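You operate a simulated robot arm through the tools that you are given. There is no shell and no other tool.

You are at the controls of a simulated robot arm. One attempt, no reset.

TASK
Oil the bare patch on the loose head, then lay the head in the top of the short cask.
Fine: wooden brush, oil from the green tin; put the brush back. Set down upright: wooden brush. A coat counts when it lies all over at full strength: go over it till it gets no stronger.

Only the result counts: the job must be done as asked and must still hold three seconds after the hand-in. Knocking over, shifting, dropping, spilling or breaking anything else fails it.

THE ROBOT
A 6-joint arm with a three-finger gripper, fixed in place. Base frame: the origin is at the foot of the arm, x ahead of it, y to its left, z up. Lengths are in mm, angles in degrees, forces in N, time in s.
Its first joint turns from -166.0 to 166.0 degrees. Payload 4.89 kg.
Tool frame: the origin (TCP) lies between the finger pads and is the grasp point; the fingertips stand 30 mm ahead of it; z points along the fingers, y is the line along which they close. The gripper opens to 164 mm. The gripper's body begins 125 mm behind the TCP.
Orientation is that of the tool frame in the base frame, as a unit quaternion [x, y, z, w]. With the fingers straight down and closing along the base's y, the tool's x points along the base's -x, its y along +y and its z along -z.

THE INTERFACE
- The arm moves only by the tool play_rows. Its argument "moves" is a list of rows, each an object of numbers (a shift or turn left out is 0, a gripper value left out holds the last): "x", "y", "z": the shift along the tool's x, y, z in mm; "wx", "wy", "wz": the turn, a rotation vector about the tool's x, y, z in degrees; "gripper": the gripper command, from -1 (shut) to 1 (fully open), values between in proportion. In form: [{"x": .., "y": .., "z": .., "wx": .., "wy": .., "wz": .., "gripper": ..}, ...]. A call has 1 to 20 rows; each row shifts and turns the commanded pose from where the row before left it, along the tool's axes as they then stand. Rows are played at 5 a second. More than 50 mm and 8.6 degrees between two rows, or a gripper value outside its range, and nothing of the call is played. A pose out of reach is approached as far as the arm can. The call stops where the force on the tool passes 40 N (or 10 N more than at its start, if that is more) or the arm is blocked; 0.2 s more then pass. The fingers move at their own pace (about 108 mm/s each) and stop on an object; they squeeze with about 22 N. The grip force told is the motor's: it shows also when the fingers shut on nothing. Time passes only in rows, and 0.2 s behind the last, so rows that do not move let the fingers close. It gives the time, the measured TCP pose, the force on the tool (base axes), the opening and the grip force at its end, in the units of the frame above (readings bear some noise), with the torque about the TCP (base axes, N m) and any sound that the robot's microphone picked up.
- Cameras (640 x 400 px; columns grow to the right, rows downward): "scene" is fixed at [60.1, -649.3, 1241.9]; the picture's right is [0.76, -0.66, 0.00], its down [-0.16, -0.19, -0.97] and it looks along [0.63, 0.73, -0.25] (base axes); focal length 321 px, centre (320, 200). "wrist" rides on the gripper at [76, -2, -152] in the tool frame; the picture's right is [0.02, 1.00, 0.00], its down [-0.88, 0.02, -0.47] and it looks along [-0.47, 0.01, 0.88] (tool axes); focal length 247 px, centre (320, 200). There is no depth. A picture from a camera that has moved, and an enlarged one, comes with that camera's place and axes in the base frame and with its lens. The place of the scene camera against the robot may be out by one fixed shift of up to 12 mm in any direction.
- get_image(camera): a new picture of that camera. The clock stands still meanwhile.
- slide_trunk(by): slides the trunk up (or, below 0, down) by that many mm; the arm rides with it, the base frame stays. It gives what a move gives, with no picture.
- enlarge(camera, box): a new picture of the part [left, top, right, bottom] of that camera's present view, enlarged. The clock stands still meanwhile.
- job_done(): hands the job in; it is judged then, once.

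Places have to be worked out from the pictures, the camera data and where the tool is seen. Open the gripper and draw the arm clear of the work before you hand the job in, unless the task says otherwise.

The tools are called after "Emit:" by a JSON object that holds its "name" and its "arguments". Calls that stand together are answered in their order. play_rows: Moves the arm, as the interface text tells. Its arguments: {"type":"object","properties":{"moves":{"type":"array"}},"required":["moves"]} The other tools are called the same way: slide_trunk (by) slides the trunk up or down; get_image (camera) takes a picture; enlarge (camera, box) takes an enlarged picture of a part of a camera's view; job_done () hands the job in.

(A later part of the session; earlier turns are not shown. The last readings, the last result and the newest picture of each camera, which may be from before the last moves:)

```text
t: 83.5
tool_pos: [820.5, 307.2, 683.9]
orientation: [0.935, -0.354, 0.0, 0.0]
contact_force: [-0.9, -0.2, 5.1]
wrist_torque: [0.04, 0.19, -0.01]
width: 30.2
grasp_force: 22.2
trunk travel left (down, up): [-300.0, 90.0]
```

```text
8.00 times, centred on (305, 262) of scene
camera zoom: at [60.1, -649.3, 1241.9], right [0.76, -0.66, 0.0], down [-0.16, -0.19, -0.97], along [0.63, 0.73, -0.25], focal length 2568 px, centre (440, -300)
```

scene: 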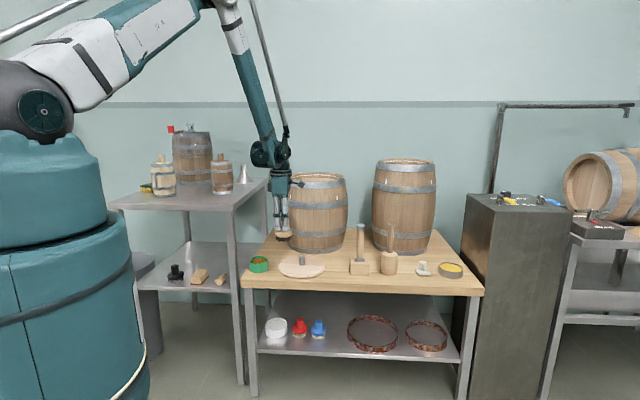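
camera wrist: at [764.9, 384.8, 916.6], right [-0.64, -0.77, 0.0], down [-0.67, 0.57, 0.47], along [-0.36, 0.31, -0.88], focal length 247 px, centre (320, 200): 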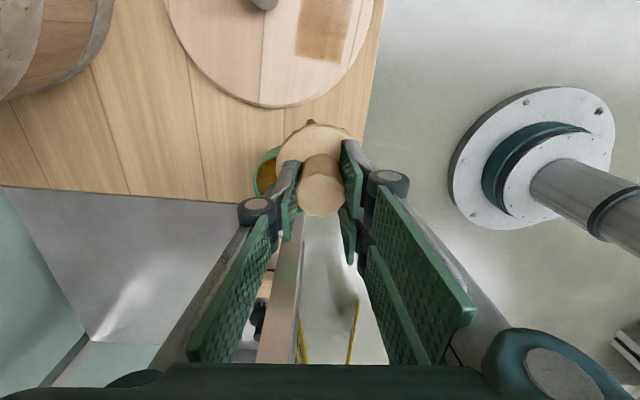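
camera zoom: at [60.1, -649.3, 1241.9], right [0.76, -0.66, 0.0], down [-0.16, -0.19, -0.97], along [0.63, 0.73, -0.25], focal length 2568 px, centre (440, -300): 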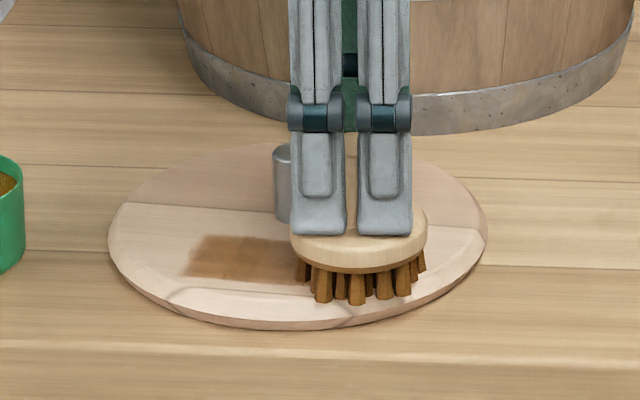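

I'll lift and go to the same viewing spot as before to compare the coat's strength.

Emit:
{"name": "play_rows", "arguments": {"moves": [{"z": -12}, {"z": -30}, {"z": -39}, {"x": -42.6, "y": -5}, {"x": -42.6, "y": -5}, {"x": -42.6, "y": -5}, {"x": -42.6, "y": -5}, {}]}}

Emit:
{"name": "enlarge", "arguments": {"camera": "scene", "box": [285, 264, 315, 280]}}

Emit:
{"name": "enlarge", "arguments": {"camera": "wrist", "box": [270, 0, 370, 80]}}

```text
t: 85.3
tool_pos: [705.3, 436.4, 765.5]
orientation: [0.936, -0.352, 0.0, 0.0]
contact_force: [-0.2, 1.6, -0.4]
wrist_torque: [-0.04, -0.06, -0.05]
width: 30.3
grasp_force: 21.5
trunk travel left (down, up): [-300.0, 90.0]
```

```text
16.00 times, centred on (300, 272) of scene
camera zoom: at [60.1, -649.3, 1241.9], right [0.76, -0.66, 0.0], down [-0.16, -0.19, -0.97], along [0.63, 0.73, -0.25], focal length 5136 px, centre (640, -952)
```

zoom: 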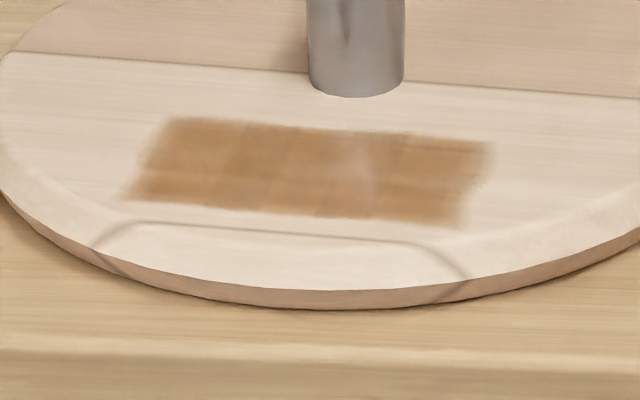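

```text
5.00 times, centred on (320, 40) of wrist
camera zoom: at [764.1, 386.9, 915.9], right [-0.64, -0.77, 0.0], down [-0.67, 0.57, 0.47], along [-0.36, 0.31, -0.88], focal length 1235 px, centre (320, 1000)
```

zoom: 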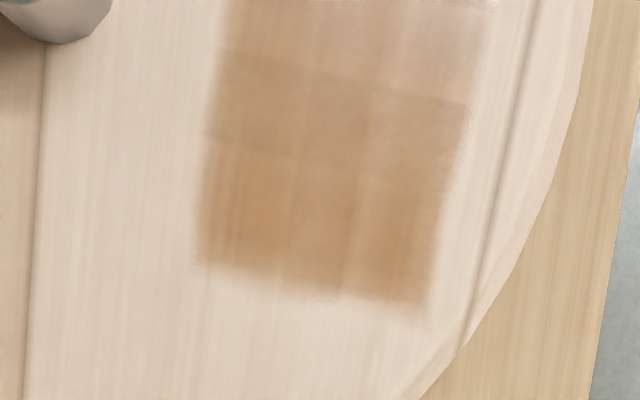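

The coat looks almost unchanged, so it is either saturated or the brush is spent. I'll re-dip to be sure and go over it again; first moving over the tin and checking alignment.

Emit:
{"name": "play_rows", "arguments": {"moves": [{"x": -17.4, "y": -12.7}, {"x": -17.4, "y": -12.7}, {"x": -17.3, "y": -12.8}, {"z": 15}, {"z": 15}, {}]}}

Emit:
{"name": "enlarge", "arguments": {"camera": "scene", "box": [240, 225, 300, 280]}}

Emit:
{"name": "enlarge", "arguments": {"camera": "wrist", "box": [270, 80, 370, 160]}}

```text
t: 86.7
tool_pos: [693.3, 498.5, 733.4]
orientation: [0.936, -0.352, 0.0, -0.001]
contact_force: [-0.6, 1.0, -1.0]
wrist_torque: [-0.03, 0.03, -0.01]
width: 29.8
grasp_force: 22.4
trunk travel left (down, up): [-300.0, 90.0]
```

```text
7.27 times, centred on (270, 252) of scene
camera zoom: at [60.1, -649.3, 1241.9], right [0.76, -0.66, 0.0], down [-0.16, -0.19, -0.97], along [0.63, 0.73, -0.25], focal length 2334 px, centre (684, -182)
```

zoom: 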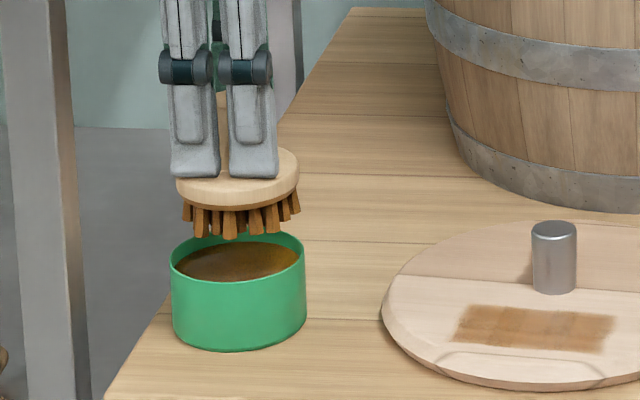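

```text
5.00 times, centred on (320, 120) of wrist
camera zoom: at [751.7, 449.9, 885.1], right [-0.64, -0.76, 0.0], down [-0.67, 0.57, 0.47], along [-0.36, 0.31, -0.88], focal length 1235 px, centre (320, 600)
```

zoom: 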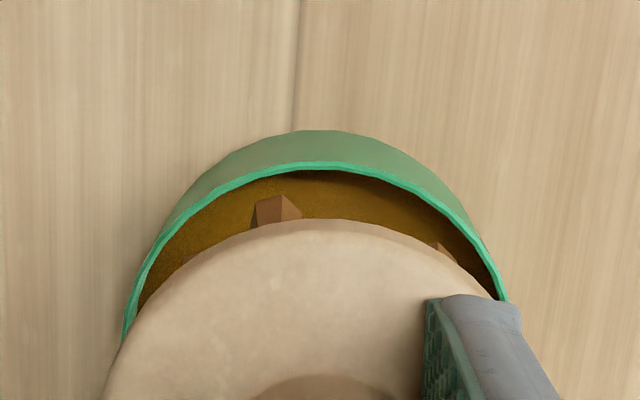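

Aligned within about 2 mm. I'll nudge it and dip again, watching the force.

Emit:
{"name": "play_rows", "arguments": {"moves": [{"y": 1.5, "z": 10}, {"z": 10}, {"z": 8}, {"z": 2}, {}]}}

Emit:
{"name": "enlarge", "arguments": {"camera": "scene", "box": [240, 225, 300, 280]}}

```text
t: 87.9
tool_pos: [692.2, 499.3, 703.4]
orientation: [0.935, -0.353, 0.0, 0.0]
contact_force: [0.1, -0.2, -1.2]
wrist_torque: [-0.02, 0.01, 0.01]
width: 30.1
grasp_force: 21.7
trunk travel left (down, up): [-300.0, 90.0]
```

```text
7.27 times, centred on (270, 252) of scene
camera zoom: at [60.1, -649.3, 1241.9], right [0.76, -0.66, 0.0], down [-0.16, -0.19, -0.97], along [0.63, 0.73, -0.25], focal length 2334 px, centre (684, -182)
```

zoom: 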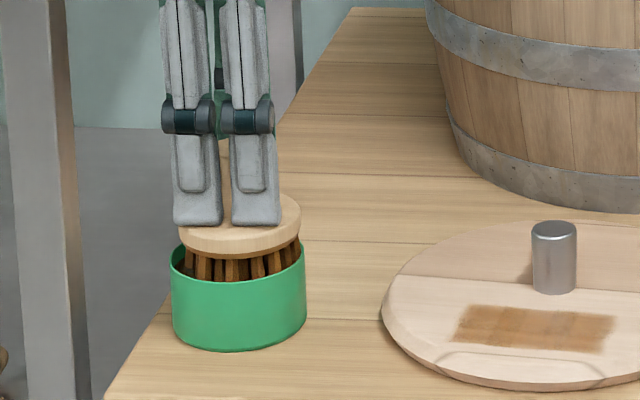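

Emit:
{"name": "play_rows", "arguments": {"moves": [{"z": 1}, {"z": 1}, {}]}}

```text
t: 88.7
tool_pos: [691.5, 496.9, 702.4]
orientation: [0.936, -0.353, 0.0, -0.001]
contact_force: [-0.2, 0.3, -1.0]
wrist_torque: [0.0, 0.01, 0.0]
width: 30.2
grasp_force: 22.2
trunk travel left (down, up): [-300.0, 90.0]
```

Emit:
{"name": "play_rows", "arguments": {"moves": [{"z": 0.8}, {"z": 0.7}, {}]}}

```text
t: 89.5
tool_pos: [692.7, 498.7, 700.2]
orientation: [0.936, -0.353, 0.0, -0.001]
contact_force: [-0.5, -0.5, 13.5]
wrist_torque: [-0.07, 0.0, -0.01]
width: 30.3
grasp_force: 22.1
trunk travel left (down, up): [-300.0, 90.0]
```

Contact with the oil (13.5 N). I'll lift out and return over the left end of the patch.

Emit:
{"name": "play_rows", "arguments": {"moves": [{"z": -3}, {"z": -10}, {"z": -25}, {"z": -27}, {}, {"x": 31, "y": 10}, {"x": 31, "y": 10}, {"x": 31, "y": 10}, {"x": 31, "y": 5}, {}]}}

Emit:
{"name": "enlarge", "arguments": {"camera": "scene", "box": [240, 220, 340, 285]}}

```text
t: 91.7
tool_pos: [762.4, 389.0, 766.1]
orientation: [0.936, -0.352, -0.001, -0.001]
contact_force: [-0.2, -0.7, -1.5]
wrist_torque: [0.04, 0.05, 0.0]
width: 30.0
grasp_force: 21.5
trunk travel left (down, up): [-300.0, 90.0]
```

```text
6.15 times, centred on (290, 252) of scene
camera zoom: at [60.1, -649.3, 1241.9], right [0.76, -0.66, 0.0], down [-0.16, -0.19, -0.97], along [0.63, 0.73, -0.25], focal length 1975 px, centre (505, -123)
```

zoom: 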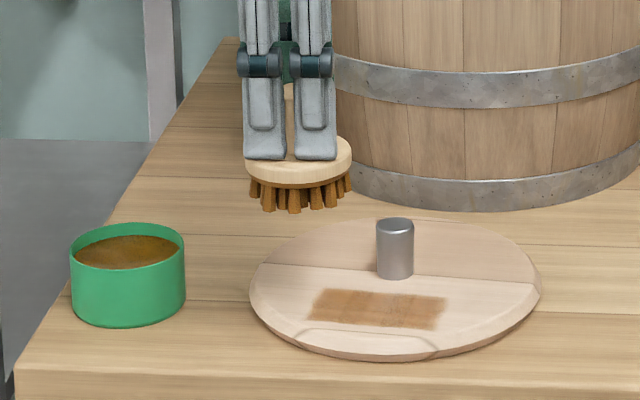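

Lowering onto the left end again.

Emit:
{"name": "play_rows", "arguments": {"moves": [{"z": 40}, {"z": 30}, {"z": 9}, {"z": 2}, {}]}}

```text
t: 92.9
tool_pos: [760.6, 388.6, 685.1]
orientation: [0.936, -0.353, 0.0, 0.0]
contact_force: [0.6, 0.2, -1.1]
wrist_torque: [0.02, -0.01, 0.01]
width: 30.1
grasp_force: 22.3
trunk travel left (down, up): [-300.0, 90.0]
```

Emit:
{"name": "play_rows", "arguments": {"moves": [{"z": 0.8}, {"z": 0.6}, {}]}}

```text
t: 93.7
tool_pos: [762.4, 389.2, 683.7]
orientation: [0.936, -0.353, 0.0, 0.001]
contact_force: [0.4, -0.2, -1.4]
wrist_torque: [0.01, -0.04, 0.02]
width: 30.0
grasp_force: 22.2
trunk travel left (down, up): [-300.0, 90.0]
```

Emit:
{"name": "play_rows", "arguments": {"moves": [{"z": 0.6}, {"z": 0.5}, {}]}}

```text
t: 94.5
tool_pos: [761.2, 389.4, 683.5]
orientation: [0.936, -0.352, 0.0, -0.001]
contact_force: [1.1, 5.2, 19.5]
wrist_torque: [0.04, -0.16, 0.09]
width: 30.0
grasp_force: 22.5
trunk travel left (down, up): [-300.0, 90.0]
```

Emit:
{"name": "play_rows", "arguments": {"moves": [{"z": -0.4}, {"x": 7.2, "y": 1.2}, {"x": 7.2, "y": 1.2}, {"x": 7.2, "y": 1.2}, {"x": 7.2, "y": 1.2}, {"x": 7.2, "y": 1.2}, {"x": 7.2, "y": 1.2}, {"x": 7.2, "y": 1.2}, {"x": 7.2, "y": 1.2}, {"x": 7.2, "y": 1.2}, {"x": 7.2, "y": 1.2}, {"x": 7.2, "y": 1.2}, {"x": 7.2, "y": 1.2}, {"x": 7.2, "y": 1.2}, {"x": 7.2, "y": 1.2}]}}

Emit:
{"name": "enlarge", "arguments": {"camera": "scene", "box": [265, 240, 345, 285]}}

```text
t: 97.7
tool_pos: [824.7, 309.7, 683.5]
orientation: [0.936, -0.353, -0.001, 0.0]
contact_force: [-3.9, 3.2, 14.0]
wrist_torque: [0.03, 0.16, 0.0]
width: 30.0
grasp_force: 21.6
trunk travel left (down, up): [-300.0, 90.0]
```

```text
8.00 times, centred on (305, 262) of scene
camera zoom: at [60.1, -649.3, 1241.9], right [0.76, -0.66, 0.0], down [-0.16, -0.19, -0.97], along [0.63, 0.73, -0.25], focal length 2568 px, centre (440, -300)
```

zoom: 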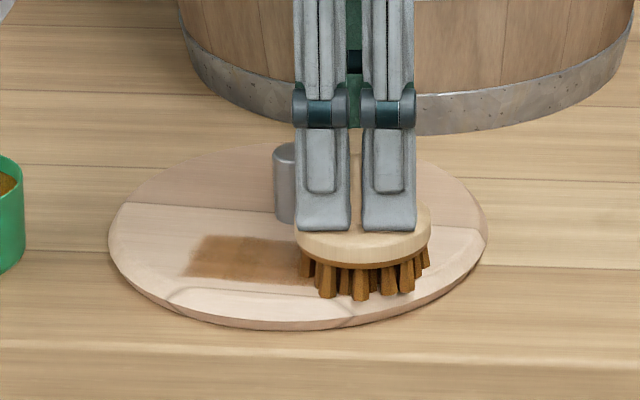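

Good stroke at steady pressure. Now back along the inner part.

Emit:
{"name": "play_rows", "arguments": {"moves": [{"x": 0.7, "y": -4}, {"x": 0.7, "y": -4}, {"x": -7.2, "y": -1.2}, {"x": -7.2, "y": -1.2}, {"x": -7.2, "y": -1.2}, {"x": -7.2, "y": -1.2}, {"x": -7.2, "y": -1.2}, {"x": -7.2, "y": -1.2}, {"x": -7.2, "y": -1.2}, {"x": -7.2, "y": -1.2}, {"x": -7.2, "y": -1.2}, {"x": -7.2, "y": -1.2}, {"x": -7.2, "y": -1.2}, {"x": -7.2, "y": -1.2}, {"x": -7.2, "y": -1.2}, {"x": -7.2, "y": -1.2}]}}

```text
t: 101.1
tool_pos: [767.6, 394.0, 683.7]
orientation: [0.936, -0.352, -0.001, 0.0]
contact_force: [3.0, -3.0, 9.7]
wrist_torque: [-0.18, -0.13, 0.01]
width: 29.9
grasp_force: 22.2
trunk travel left (down, up): [-300.0, 90.0]
```

Pressure held. One more rightward stroke along the outer edge.

Emit:
{"name": "play_rows", "arguments": {"moves": [{"x": -1.2, "y": 7.4}, {"x": -1.3, "y": 7.4}, {"x": 7.2, "y": 1.2}, {"x": 7.2, "y": 1.2}, {"x": 7.2, "y": 1.2}, {"x": 7.2, "y": 1.2}, {"x": 7.2, "y": 1.2}, {"x": 7.2, "y": 1.2}, {"x": 7.2, "y": 1.2}, {"x": 7.2, "y": 1.2}, {"x": 7.2, "y": 1.2}, {"x": 7.2, "y": 1.2}, {"x": 7.2, "y": 1.2}, {"x": 7.2, "y": 1.2}, {"x": 7.2, "y": 1.2}, {"x": 7.2, "y": 1.2}]}}

```text
t: 104.5
tool_pos: [821.7, 307.2, 681.7]
orientation: [0.936, -0.352, 0.0, 0.0]
contact_force: [-1.5, 0.4, 3.4]
wrist_torque: [0.06, 0.12, 0.0]
width: 30.2
grasp_force: 22.0
trunk travel left (down, up): [-300.0, 90.0]
```

Now lift and go to the same viewing spot to compare the coat.

Emit:
{"name": "play_rows", "arguments": {"moves": [{"z": -12}, {"z": -30}, {"z": -40}, {"x": -43, "y": -5}, {"x": -43, "y": -5}, {"x": -43, "y": -5}, {"x": -42, "y": -4}, {}]}}

Emit:
{"name": "enlarge", "arguments": {"camera": "scene", "box": [285, 264, 315, 280]}}

Emit:
{"name": "enlarge", "arguments": {"camera": "wrist", "box": [270, 0, 370, 80]}}

```text
t: 106.3
tool_pos: [704.4, 432.5, 764.1]
orientation: [0.936, -0.352, 0.001, 0.0]
contact_force: [-0.5, 0.6, -1.0]
wrist_torque: [-0.08, -0.05, 0.04]
width: 30.3
grasp_force: 22.1
trunk travel left (down, up): [-300.0, 90.0]
```

```text
16.00 times, centred on (300, 272) of scene
camera zoom: at [60.1, -649.3, 1241.9], right [0.76, -0.66, 0.0], down [-0.16, -0.19, -0.97], along [0.63, 0.73, -0.25], focal length 5136 px, centre (640, -952)
```

zoom: 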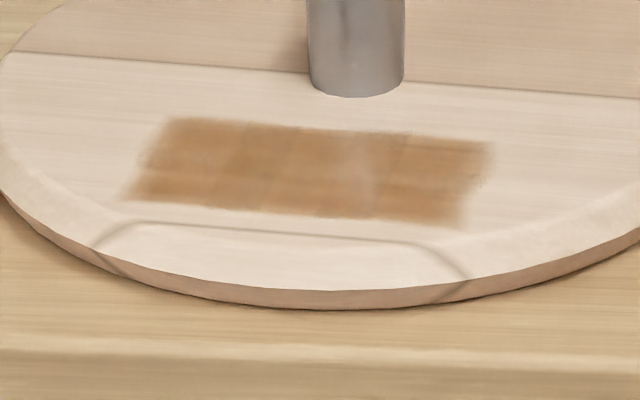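

```text
5.00 times, centred on (320, 40) of wrist
camera zoom: at [763.3, 383.6, 915.6], right [-0.64, -0.77, 0.0], down [-0.67, 0.57, 0.47], along [-0.36, 0.31, -0.88], focal length 1235 px, centre (320, 1000)
```

zoom: 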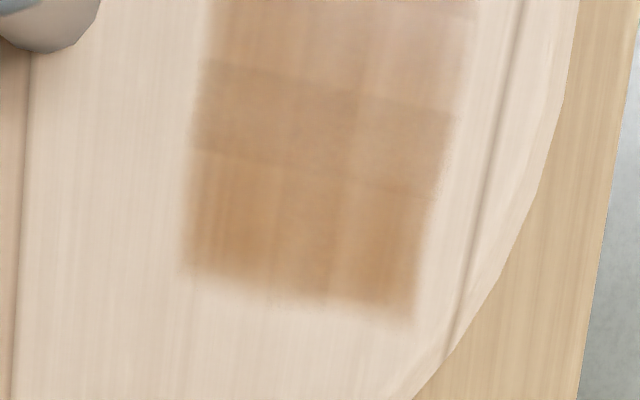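

It no longer gets visibly stronger. To judge the evenness without the highlight, I'll view the whole patch from another angle.

Emit:
{"name": "play_rows", "arguments": {"moves": [{"x": 25, "y": -35}, {"x": 25, "y": -35}, {}]}}

Emit:
{"name": "get_image", "arguments": {"camera": "wrist"}}

Emit:
{"name": "enlarge", "arguments": {"camera": "wrist", "box": [330, 20, 450, 130]}}

```text
t: 107.1
tool_pos: [790.4, 451.3, 764.1]
orientation: [0.935, -0.354, 0.0, 0.0]
contact_force: [-0.1, -0.1, -1.5]
wrist_torque: [-0.06, 0.07, -0.03]
width: 30.2
grasp_force: 21.9
trunk travel left (down, up): [-300.0, 90.0]
```

```text
taken
camera wrist: at [849.0, 402.7, 915.3], right [-0.64, -0.76, 0.0], down [-0.67, 0.57, 0.47], along [-0.36, 0.31, -0.88], focal length 247 px, centre (320, 200)
```

wrist: 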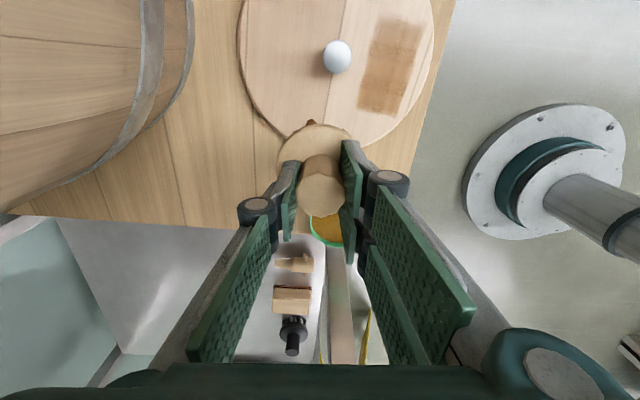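

```text
3.64 times, centred on (390, 75) of wrist
camera zoom: at [849.0, 402.7, 915.3], right [-0.64, -0.76, 0.0], down [-0.67, 0.57, 0.47], along [-0.36, 0.31, -0.88], focal length 898 px, centre (66, 654)
```

zoom: 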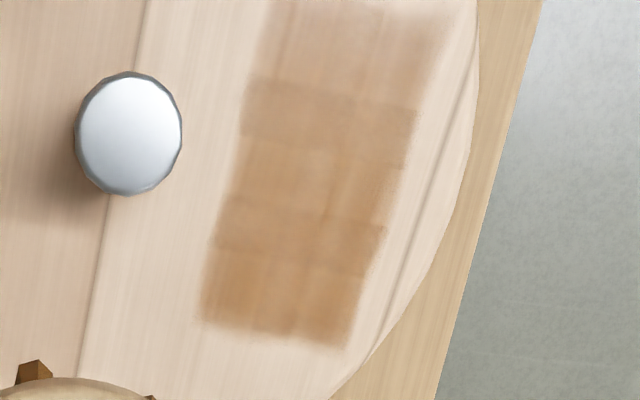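

The left end looks strongest from here; I'll enlarge the right end of the patch.

Emit:
{"name": "enlarge", "arguments": {"camera": "wrist", "box": [350, 0, 450, 60]}}

Emit:
{"name": "enlarge", "arguments": {"camera": "scene", "box": [283, 262, 303, 277]}}

Emit:
{"name": "enlarge", "arguments": {"camera": "scene", "box": [297, 264, 317, 279]}}

```text
6.40 times, centred on (400, 30) of wrist
camera zoom: at [849.0, 402.7, 915.3], right [-0.64, -0.76, 0.0], down [-0.67, 0.57, 0.47], along [-0.36, 0.31, -0.88], focal length 1581 px, centre (-192, 1288)
```

zoom: 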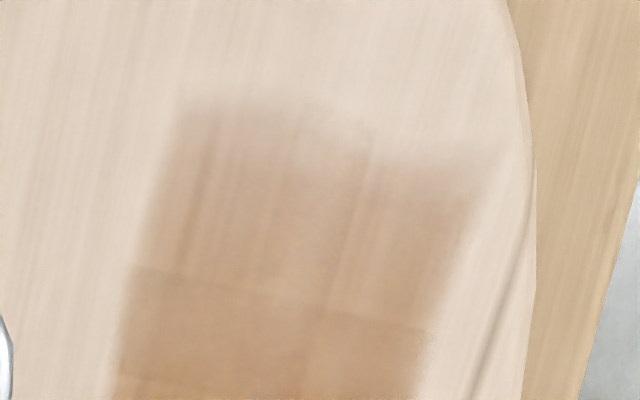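

```text
16.00 times, centred on (293, 270) of scene
camera zoom: at [60.1, -649.3, 1241.9], right [0.76, -0.66, 0.0], down [-0.16, -0.19, -0.97], along [0.63, 0.73, -0.25], focal length 5136 px, centre (752, -912)
```

zoom: 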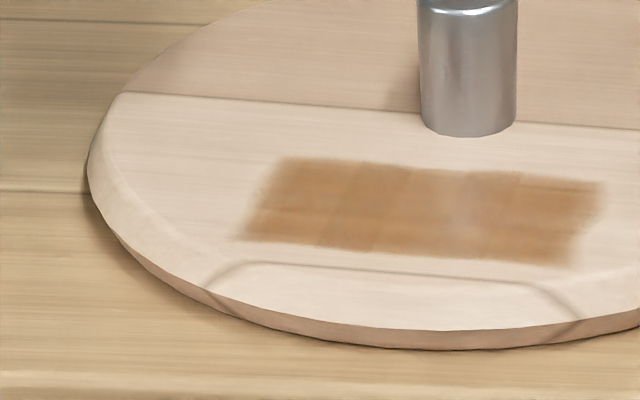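

```text
16.00 times, centred on (307, 272) of scene
camera zoom: at [60.1, -649.3, 1241.9], right [0.76, -0.66, 0.0], down [-0.16, -0.19, -0.97], along [0.63, 0.73, -0.25], focal length 5136 px, centre (528, -944)
```

zoom: 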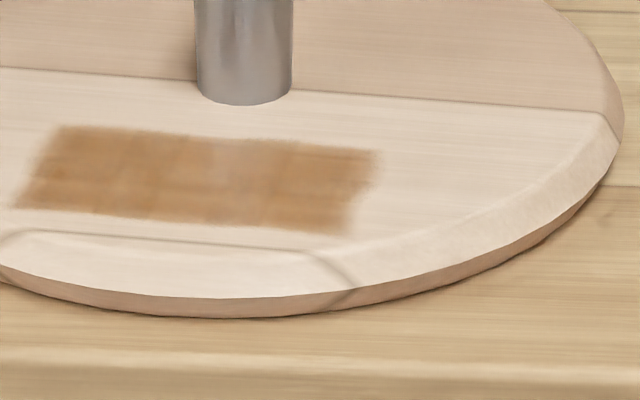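

From the scene camera it looks even apart from a specular highlight. I need to turn the tool back for setting the brush down anyway, so I'll rotate it now and look at the patch from the robot's side.

Emit:
{"name": "play_rows", "arguments": {"moves": [{"x": -32.7, "y": 23.4, "z": -25}, {"z": -15}, {"wz": 8.5}, {"wz": 8.5}, {"wz": 8.5}, {"wz": 8.5}, {"wz": 8.5}, {"wz": 8.5}, {"wz": 8.5}, {"wz": 8.5}, {"wz": 8.5}, {"wz": 8.5}, {"wz": 8.5}, {"wz": 8.5}, {"wz": 8.5}, {"wz": 8.5}, {"wz": 8.5}, {"wz": 8.5}, {"wz": 2.6}, {}]}}

Emit:
{"name": "get_image", "arguments": {"camera": "wrist"}}

Emit:
{"name": "enlarge", "arguments": {"camera": "wrist", "box": [190, 110, 320, 230]}}

```text
t: 111.3
tool_pos: [749.9, 456.5, 804.0]
orientation: [0.0, 1.0, 0.0, 0.0]
contact_force: [0.1, 0.2, -1.1]
wrist_torque: [0.01, 0.0, -0.02]
width: 30.2
grasp_force: 22.0
trunk travel left (down, up): [-300.0, 90.0]
```

```text
taken
camera wrist: at [672.7, 454.7, 955.4], right [-0.02, 1.0, 0.0], down [0.88, 0.02, 0.47], along [0.47, 0.01, -0.88], focal length 247 px, centre (320, 200)
```

wrist: 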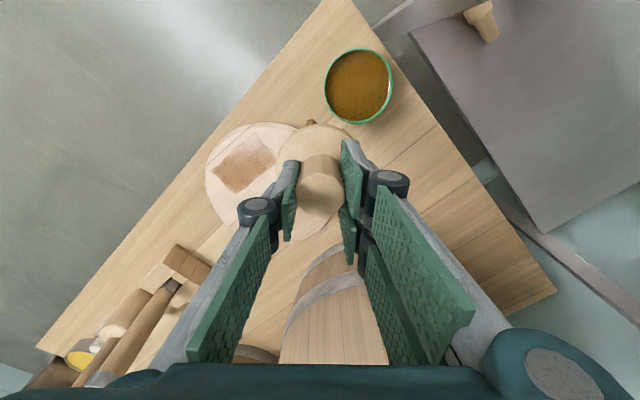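

```text
3.33 times, centred on (255, 170) of wrist
camera zoom: at [672.7, 454.7, 955.4], right [-0.02, 1.0, 0.0], down [0.88, 0.02, 0.47], along [0.47, 0.01, -0.88], focal length 823 px, centre (537, 300)
```

zoom: 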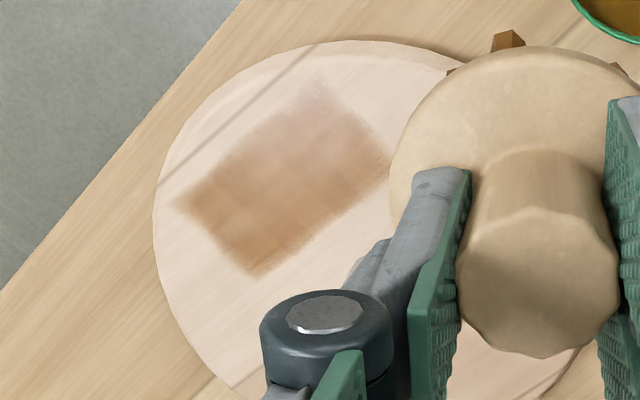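

From here the opposite end looks paler, so the paleness is just the light's reflection; the coat is even and no longer strengthening. Now I'll turn the tool to its original pick-up angle and carry the brush back over its place.

Emit:
{"name": "play_rows", "arguments": {"moves": [{"wz": 8.2}, {"wz": 8.2}, {"wz": 8.2}, {"wz": 8.2}, {"wz": 8.2}, {"x": -38.5, "y": -4.9}, {"x": -38.5, "y": -4.9}, {"x": -38.5, "y": -4.9}, {"x": -38.5, "y": -4.9}, {"x": -38.5, "y": -4.9}, {"x": -38.5, "y": -4.9}, {"x": -38.4, "y": -5.0}, {"z": 30}, {"z": 30}, {}]}}

Emit:
{"name": "get_image", "arguments": {"camera": "wrist"}}

Emit:
{"name": "enlarge", "arguments": {"camera": "scene", "box": [315, 225, 375, 285]}}

```text
t: 114.5
tool_pos: [931.0, 253.9, 743.9]
orientation: [0.35, 0.937, 0.0, 0.0]
contact_force: [0.7, 0.7, -2.1]
wrist_torque: [-0.02, 0.11, 0.0]
width: 30.0
grasp_force: 21.9
trunk travel left (down, up): [-300.0, 90.0]
```

```text
taken
camera wrist: at [871.5, 303.1, 895.4], right [0.64, 0.77, 0.0], down [0.68, -0.56, 0.47], along [0.36, -0.3, -0.88], focal length 247 px, centre (320, 200)
```

wrist: 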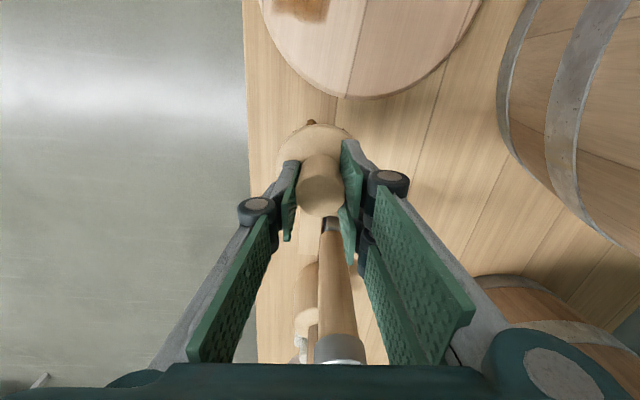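

```text
6.67 times, centred on (345, 255) of scene
camera zoom: at [60.1, -649.3, 1241.9], right [0.76, -0.66, 0.0], down [-0.16, -0.19, -0.97], along [0.63, 0.73, -0.25], focal length 2140 px, centre (153, -167)
```

zoom: 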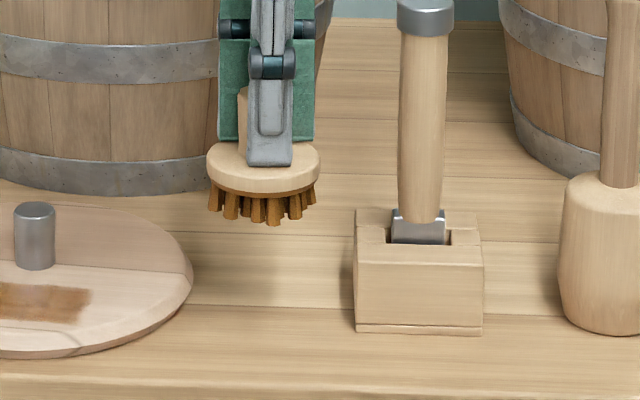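

The brush hangs straight over its original spot. I'll lower it, slowing near the table (expected contact at TCP z≈664).

Emit:
{"name": "play_rows", "arguments": {"moves": [{"x": 1.0, "z": 25}, {"z": 25}, {"z": 15}, {"z": 6}, {"z": 3}, {}]}}

Emit:
{"name": "enlarge", "arguments": {"camera": "scene", "box": [325, 235, 375, 285]}}

```text
t: 115.9
tool_pos: [928.1, 255.0, 669.9]
orientation: [0.35, 0.937, 0.0, 0.0]
contact_force: [0.3, 0.4, -1.1]
wrist_torque: [0.01, 0.02, -0.01]
width: 30.2
grasp_force: 22.1
trunk travel left (down, up): [-300.0, 90.0]
```

```text
8.00 times, centred on (350, 260) of scene
camera zoom: at [60.1, -649.3, 1241.9], right [0.76, -0.66, 0.0], down [-0.16, -0.19, -0.97], along [0.63, 0.73, -0.25], focal length 2568 px, centre (80, -280)
```

zoom: 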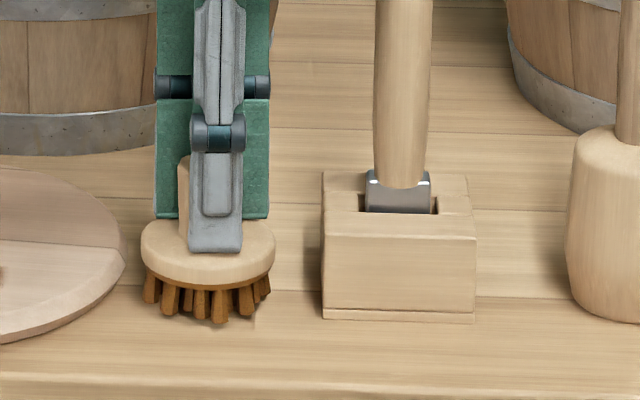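

About 4 mm above the table. I'll lower in 1 mm steps until contact.

Emit:
{"name": "play_rows", "arguments": {"moves": [{"x": -1.0, "z": 1.5}, {"z": 1}, {"z": 1}, {}]}}

```text
t: 116.9
tool_pos: [928.0, 253.7, 667.4]
orientation: [0.35, 0.937, 0.0, -0.001]
contact_force: [0.5, 0.3, -0.6]
wrist_torque: [0.02, -0.01, -0.01]
width: 30.1
grasp_force: 22.2
trunk travel left (down, up): [-300.0, 90.0]
```

Emit:
{"name": "play_rows", "arguments": {"moves": [{"z": 1}, {"z": 1}, {}]}}

```text
t: 117.7
tool_pos: [929.1, 252.8, 664.9]
orientation: [0.349, 0.937, 0.001, -0.001]
contact_force: [1.3, 0.6, 11.7]
wrist_torque: [-0.06, -0.08, 0.02]
width: 29.9
grasp_force: 22.2
trunk travel left (down, up): [-300.0, 90.0]
```

The brush stands on the table (11.7 N). I'll ease 0.5 mm and open the fingers.

Emit:
{"name": "play_rows", "arguments": {"moves": [{"z": -0.5}, {}, {"gripper": -0.45}, {"gripper": -0.2}, {"gripper": 0.05}, {}]}}

Emit:
{"name": "enlarge", "arguments": {"camera": "scene", "box": [325, 235, 375, 285]}}

Emit:
{"name": "enlarge", "arguments": {"camera": "wrist", "box": [240, 105, 400, 225]}}

```text
t: 119.1
tool_pos: [928.2, 253.5, 665.0]
orientation: [0.349, 0.937, 0.0, 0.001]
contact_force: [-0.2, 0.0, -0.3]
wrist_torque: [-0.01, -0.01, -0.03]
width: 86.1
grasp_force: 0.0
trunk travel left (down, up): [-300.0, 90.0]
```

```text
8.00 times, centred on (350, 260) of scene
camera zoom: at [60.1, -649.3, 1241.9], right [0.76, -0.66, 0.0], down [-0.16, -0.19, -0.97], along [0.63, 0.73, -0.25], focal length 2568 px, centre (80, -280)
```

zoom: 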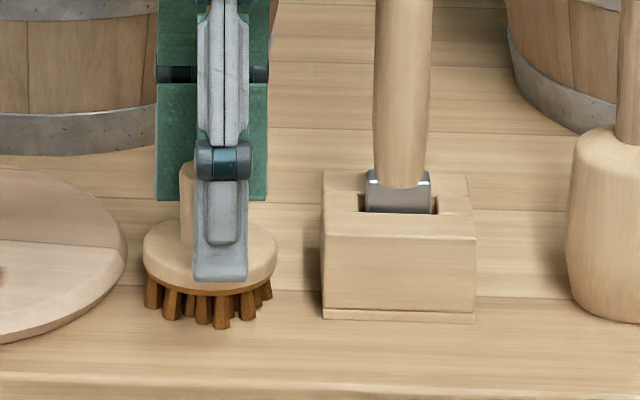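

```text
3.33 times, centred on (320, 165) of wrist
camera zoom: at [870.6, 302.2, 816.2], right [0.64, 0.77, 0.0], down [0.68, -0.56, 0.47], along [0.36, -0.3, -0.88], focal length 823 px, centre (320, 317)
```

zoom: 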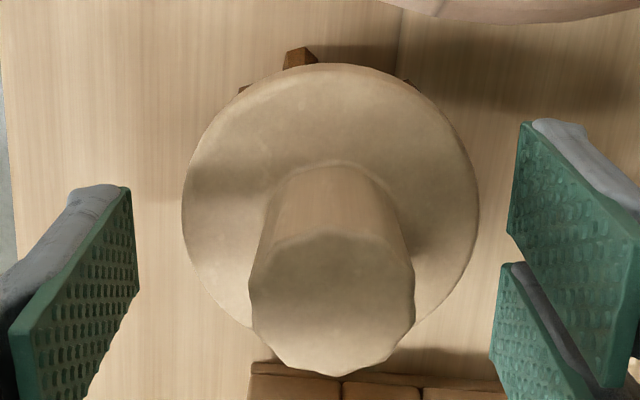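

The brush stands upright in its original spot. I'll withdraw straight up.

Emit:
{"name": "play_rows", "arguments": {"moves": [{"z": -10}, {"z": -30}, {"z": -40}, {"z": -45}, {"z": -45}, {}]}}

Emit:
{"name": "get_image", "arguments": {"camera": "wrist"}}

Emit:
{"name": "enlarge", "arguments": {"camera": "scene", "box": [240, 150, 440, 290]}}

```text
t: 120.5
tool_pos: [928.4, 254.0, 836.6]
orientation: [0.35, 0.937, 0.001, 0.001]
contact_force: [-1.1, -1.1, 0.7]
wrist_torque: [0.02, -0.09, -0.01]
width: 86.1
grasp_force: 0.1
trunk travel left (down, up): [-300.0, 90.0]
```

```text
taken
camera wrist: at [870.3, 302.2, 988.2], right [0.64, 0.77, 0.0], down [0.68, -0.56, 0.47], along [0.36, -0.3, -0.88], focal length 247 px, centre (320, 200)
```

wrist: 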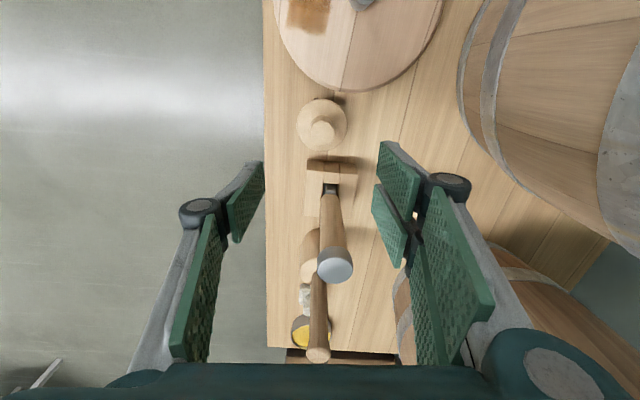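

```text
2.86 times, centred on (340, 220) of scene
camera zoom: at [60.1, -649.3, 1241.9], right [0.76, -0.66, 0.0], down [-0.16, -0.19, -0.97], along [0.63, 0.73, -0.25], focal length 917 px, centre (263, 143)
```

zoom: 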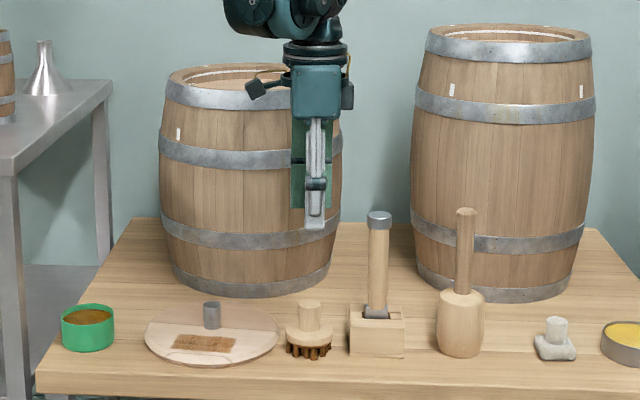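

All is in place. Now I'll rise and turn to the default orientation to look into the short cask's top.

Emit:
{"name": "play_rows", "arguments": {"moves": [{"z": -45, "wz": -8.2}, {"z": -45, "wz": -8.2}, {"z": -45, "wz": -8.2}, {"z": -45, "wz": -8.2}, {"z": -45, "wz": -8.2}, {"z": -45}, {"x": 10, "y": 40, "z": -20}, {"x": 10, "y": 45, "z": -10}, {"x": 10, "y": 45, "z": -10}, {"x": 10, "y": 45}, {"x": 10, "y": 45}, {"x": 10, "y": 40}, {}]}}

Emit:
{"name": "get_image", "arguments": {"camera": "wrist"}}

Emit:
{"name": "get_image", "arguments": {"camera": "scene"}}

```text
t: 123.3
tool_pos: [868.0, 516.6, 1143.4]
orientation: [-0.002, 1.0, 0.001, 0.0]
contact_force: [0.4, 1.3, -0.2]
wrist_torque: [-0.17, -0.05, 0.01]
width: 86.4
grasp_force: 0.1
trunk travel left (down, up): [-300.0, 90.0]
```

```text
taken
camera wrist: at [792.5, 514.6, 1295.0], right [-0.02, 1.0, 0.0], down [0.88, 0.02, 0.47], along [0.47, 0.01, -0.88], focal length 247 px, centre (320, 200)
```

wrist: 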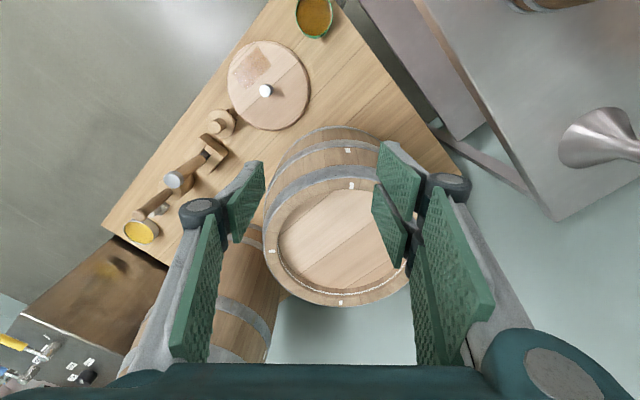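

```text
taken
```

scene: 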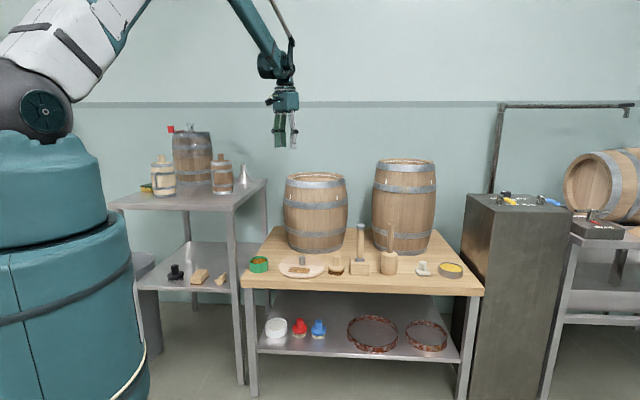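

The short cask's top is visible: a shallow recess with white marks on the rim. I'll enlarge it.

Emit:
{"name": "enlarge", "arguments": {"camera": "wrist", "box": [250, 115, 430, 315]}}

Emit:
{"name": "enlarge", "arguments": {"camera": "scene", "box": [275, 162, 355, 202]}}

```text
2.00 times, centred on (340, 215) of wrist
camera zoom: at [792.5, 514.6, 1295.0], right [-0.02, 1.0, 0.0], down [0.88, 0.02, 0.47], along [0.47, 0.01, -0.88], focal length 494 px, centre (280, 170)
```

zoom: 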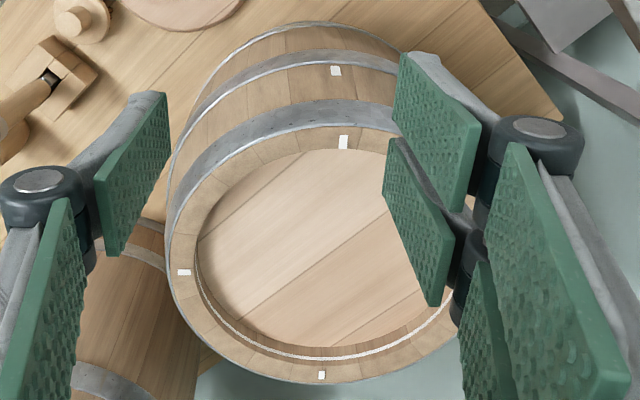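

```text
8.00 times, centred on (315, 182) of scene
camera zoom: at [60.1, -649.3, 1241.9], right [0.76, -0.66, 0.0], down [-0.16, -0.19, -0.97], along [0.63, 0.73, -0.25], focal length 2568 px, centre (360, 344)
```

zoom: 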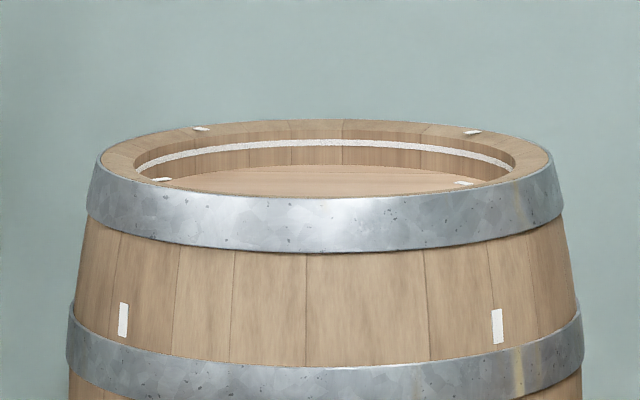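

The recess has a floor not far below the rim with a white line round its wall. I'll open the fingers fully and move so the cask is centred in view, which also tests the reach.

Emit:
{"name": "play_rows", "arguments": {"moves": [{"x": -40, "y": 16, "gripper": 1.0}, {"x": -39, "y": 15}, {}, {}]}}

Emit:
{"name": "get_image", "arguments": {"camera": "wrist"}}

Emit:
{"name": "enlarge", "arguments": {"camera": "wrist", "box": [210, 80, 430, 300]}}

```text
t: 124.3
tool_pos: [947.7, 545.9, 1144.8]
orientation: [-0.001, 1.0, 0.001, 0.0]
contact_force: [-0.1, -1.1, 1.1]
wrist_torque: [0.03, -0.04, -0.02]
width: 164.1
grasp_force: 0.0
trunk travel left (down, up): [-300.0, 90.0]
```

```text
taken
camera wrist: at [872.0, 544.3, 1296.3], right [-0.02, 1.0, 0.0], down [0.88, 0.02, 0.47], along [0.47, 0.01, -0.88], focal length 247 px, centre (320, 200)
```

wrist: 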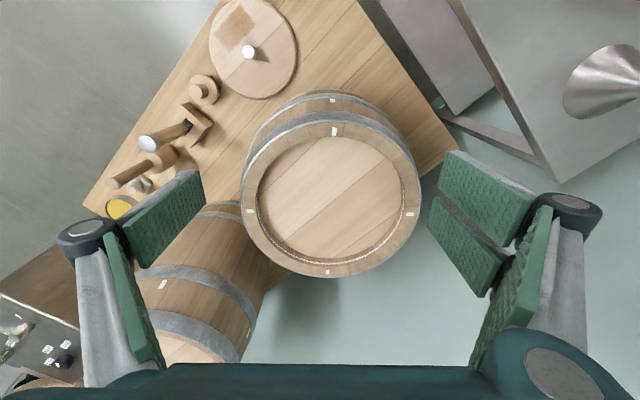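

```text
1.82 times, centred on (320, 190) of wrist
camera zoom: at [872.0, 544.3, 1296.3], right [-0.02, 1.0, 0.0], down [0.88, 0.02, 0.47], along [0.47, 0.01, -0.88], focal length 449 px, centre (320, 218)
```

zoom: 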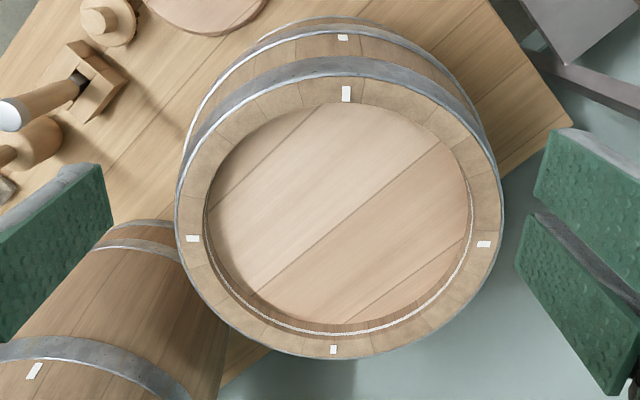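

Reach is fine here. I'll enlarge the cask rim regions to measure the inner edge, centre and depth of the recess.

Emit:
{"name": "enlarge", "arguments": {"camera": "wrist", "box": [270, 220, 390, 290]}}

Emit:
{"name": "enlarge", "arguments": {"camera": "wrist", "box": [235, 110, 335, 220]}}

Emit:
{"name": "enlarge", "arguments": {"camera": "wrist", "box": [325, 110, 425, 220]}}

```text
5.33 times, centred on (330, 255) of wrist
camera zoom: at [872.0, 544.3, 1296.3], right [-0.02, 1.0, 0.0], down [0.88, 0.02, 0.47], along [0.47, 0.01, -0.88], focal length 1317 px, centre (267, -93)
```

zoom: 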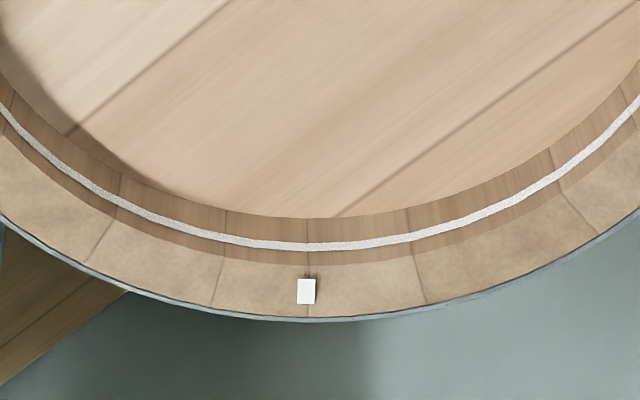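

```text
3.64 times, centred on (285, 165) of wrist
camera zoom: at [872.0, 544.3, 1296.3], right [-0.02, 1.0, 0.0], down [0.88, 0.02, 0.47], along [0.47, 0.01, -0.88], focal length 898 px, centre (447, 327)
```

zoom: 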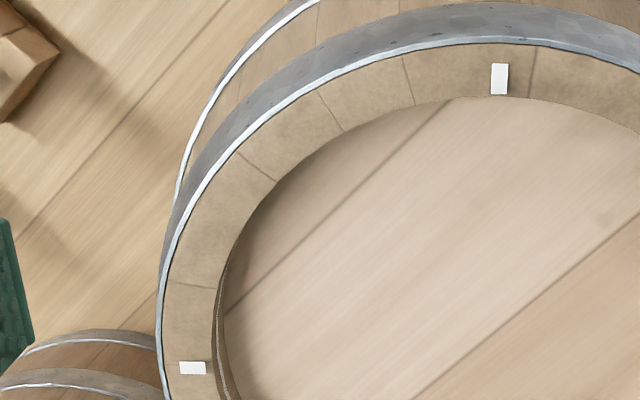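

```text
3.64 times, centred on (375, 165) of wrist
camera zoom: at [872.0, 544.3, 1296.3], right [-0.02, 1.0, 0.0], down [0.88, 0.02, 0.47], along [0.47, 0.01, -0.88], focal length 898 px, centre (120, 327)
```

zoom: 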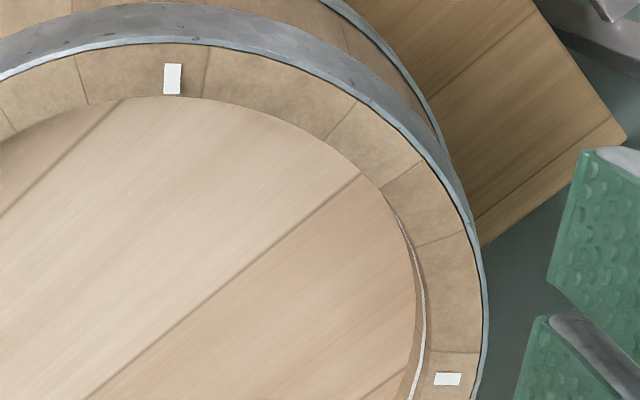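

The cask's centre comes out at about (1074, 563), rim z≈957, recess floor about 23 mm below, opening about 235 mm. I'll test with the empty gripper whether the arm can reach over that centre.

Emit:
{"name": "play_rows", "arguments": {"moves": [{"x": -31.6, "y": 4.3, "z": 10}, {"x": -31.6, "y": 4.3, "z": 10}, {"x": -31.6, "y": 4.3, "z": 10}, {"x": -31.5, "y": 4.2, "z": 10}, {}, {}]}}

Emit:
{"name": "get_image", "arguments": {"camera": "scene"}}

```text
t: 125.7
tool_pos: [1074.3, 563.0, 1104.7]
orientation: [-0.001, 1.0, 0.0, 0.0]
contact_force: [0.3, 0.0, -0.1]
wrist_torque: [-0.01, 0.03, 0.01]
width: 163.9
grasp_force: 0.0
trunk travel left (down, up): [-300.0, 90.0]
```

```text
taken
```

scene: 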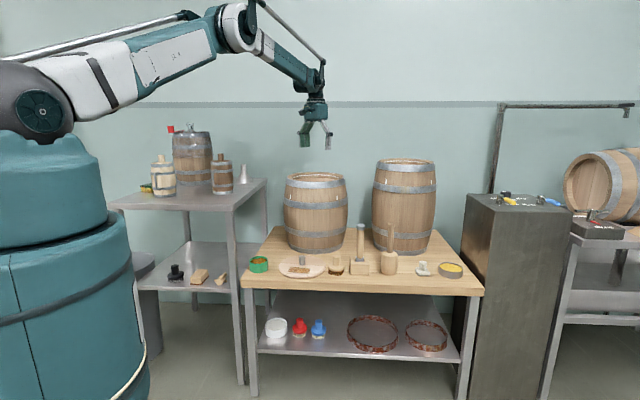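

Reached with the elbow still bent. I'll test lowering to z≈1000 (fingertips 13 mm above the rim) to confirm the placing height is reachable.

Emit:
{"name": "play_rows", "arguments": {"moves": [{"z": 35}, {"z": 35}, {"z": 30}, {}, {}]}}

Emit:
{"name": "get_image", "arguments": {"camera": "wrist"}}

Emit:
{"name": "enlarge", "arguments": {"camera": "scene", "box": [260, 80, 380, 200]}}

```text
t: 126.9
tool_pos: [1077.0, 562.6, 1006.0]
orientation: [-0.002, 1.0, 0.0, 0.0]
contact_force: [-0.5, -0.3, -0.8]
wrist_torque: [-0.06, 0.0, 0.01]
width: 164.1
grasp_force: 0.2
trunk travel left (down, up): [-300.0, 90.0]
```

```text
taken
camera wrist: at [1000.3, 561.4, 1157.0], right [-0.02, 1.0, 0.0], down [0.88, 0.02, 0.47], along [0.47, 0.01, -0.88], focal length 247 px, centre (320, 200)
```

wrist: 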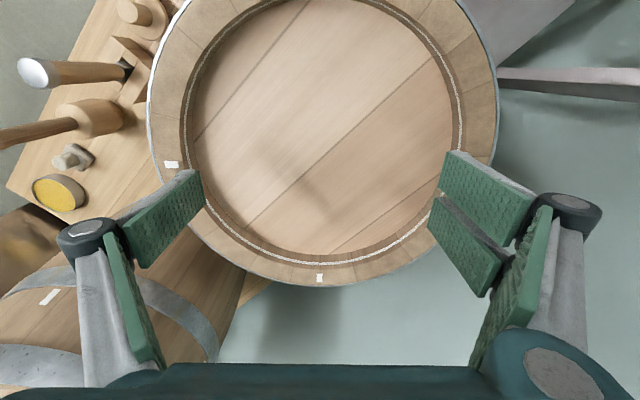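

```text
3.33 times, centred on (320, 140) of scene
camera zoom: at [60.1, -649.3, 1241.9], right [0.76, -0.66, 0.0], down [-0.16, -0.19, -0.97], along [0.63, 0.73, -0.25], focal length 1070 px, centre (320, 400)
```

zoom: 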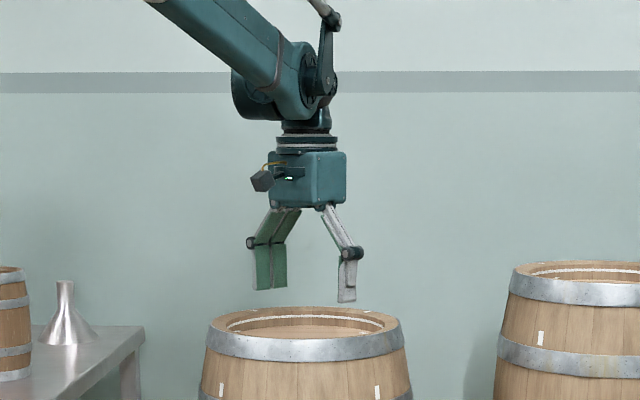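

The placing height is reachable with the trunk as is, and the cask centre refines to (1074.5, 564.5). Now I'll go back above the head's knob.

Emit:
{"name": "play_rows", "arguments": {"moves": [{"z": -30}, {"x": 38.7, "y": -29.4}, {"x": 38.7, "y": -29.4}, {"x": 38.7, "y": -29.4}, {"x": 38.7, "y": -29.4}, {"x": 38.7, "y": -29.4}, {"x": 38.5, "y": -29.6}, {"z": 45}, {"z": 45}, {"z": 45}, {"z": 45}, {"z": 45}, {"z": 40, "gripper": 0.0}, {}]}}

Emit:
{"name": "get_image", "arguments": {"camera": "wrist"}}

Emit:
{"name": "enlarge", "arguments": {"camera": "scene", "box": [260, 200, 350, 290]}}

```text
t: 129.9
tool_pos: [842.2, 385.9, 770.5]
orientation: [0.0, 1.0, 0.001, -0.001]
contact_force: [0.2, 0.2, -0.5]
wrist_torque: [-0.01, 0.08, -0.01]
width: 81.9
grasp_force: 0.1
trunk travel left (down, up): [-300.0, 90.0]
```

```text
taken
camera wrist: at [766.6, 383.6, 921.3], right [-0.02, 1.0, 0.0], down [0.88, 0.02, 0.47], along [0.47, 0.01, -0.88], focal length 247 px, centre (320, 200)
```

wrist: 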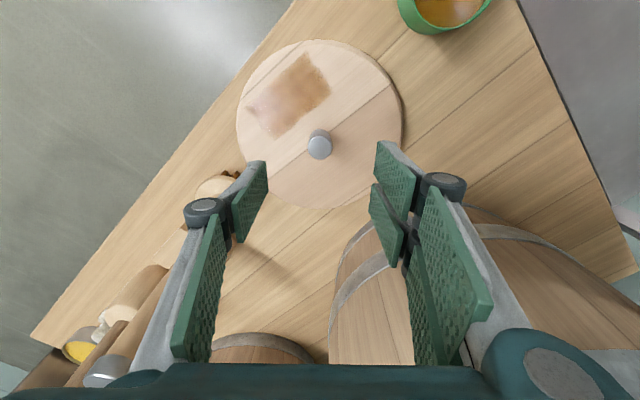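

```text
4.44 times, centred on (305, 245) of scene
camera zoom: at [60.1, -649.3, 1241.9], right [0.76, -0.66, 0.0], down [-0.16, -0.19, -0.97], along [0.63, 0.73, -0.25], focal length 1426 px, centre (387, 0)
```

zoom: 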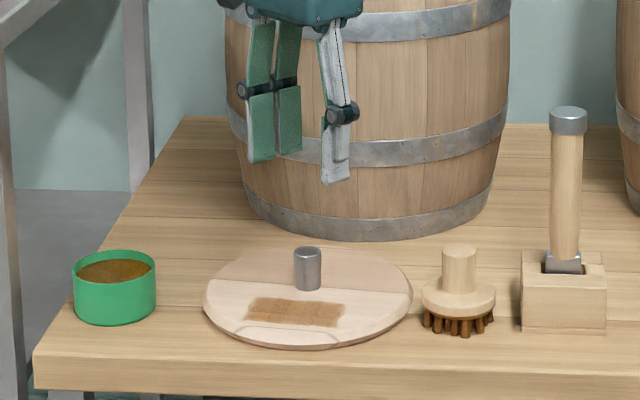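

A good view of both the knob and the coated patch. I'll enlarge each.

Emit:
{"name": "enlarge", "arguments": {"camera": "wrist", "box": [235, 40, 345, 140]}}

Emit:
{"name": "enlarge", "arguments": {"camera": "wrist", "box": [280, 110, 360, 180]}}

```text
4.00 times, centred on (290, 90) of wrist
camera zoom: at [766.6, 383.6, 921.3], right [-0.02, 1.0, 0.0], down [0.88, 0.02, 0.47], along [0.47, 0.01, -0.88], focal length 988 px, centre (440, 640)
```

zoom: 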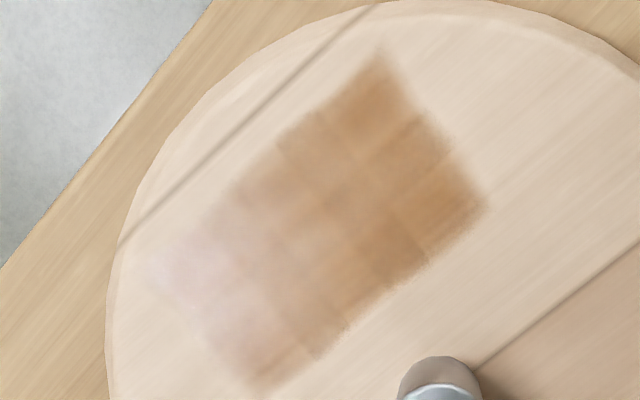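

```text
5.71 times, centred on (320, 145) of wrist
camera zoom: at [766.6, 383.6, 921.3], right [-0.02, 1.0, 0.0], down [0.88, 0.02, 0.47], along [0.47, 0.01, -0.88], focal length 1411 px, centre (320, 514)
```

zoom: 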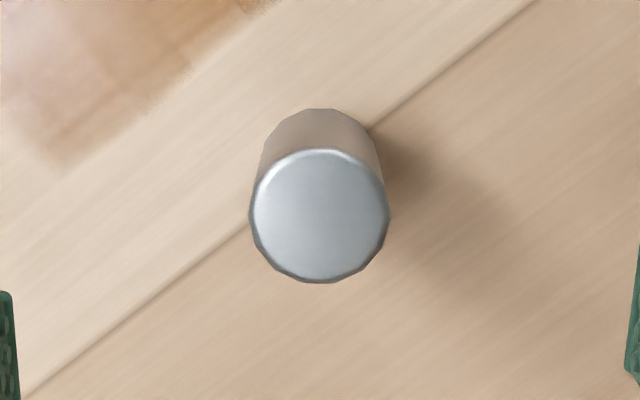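

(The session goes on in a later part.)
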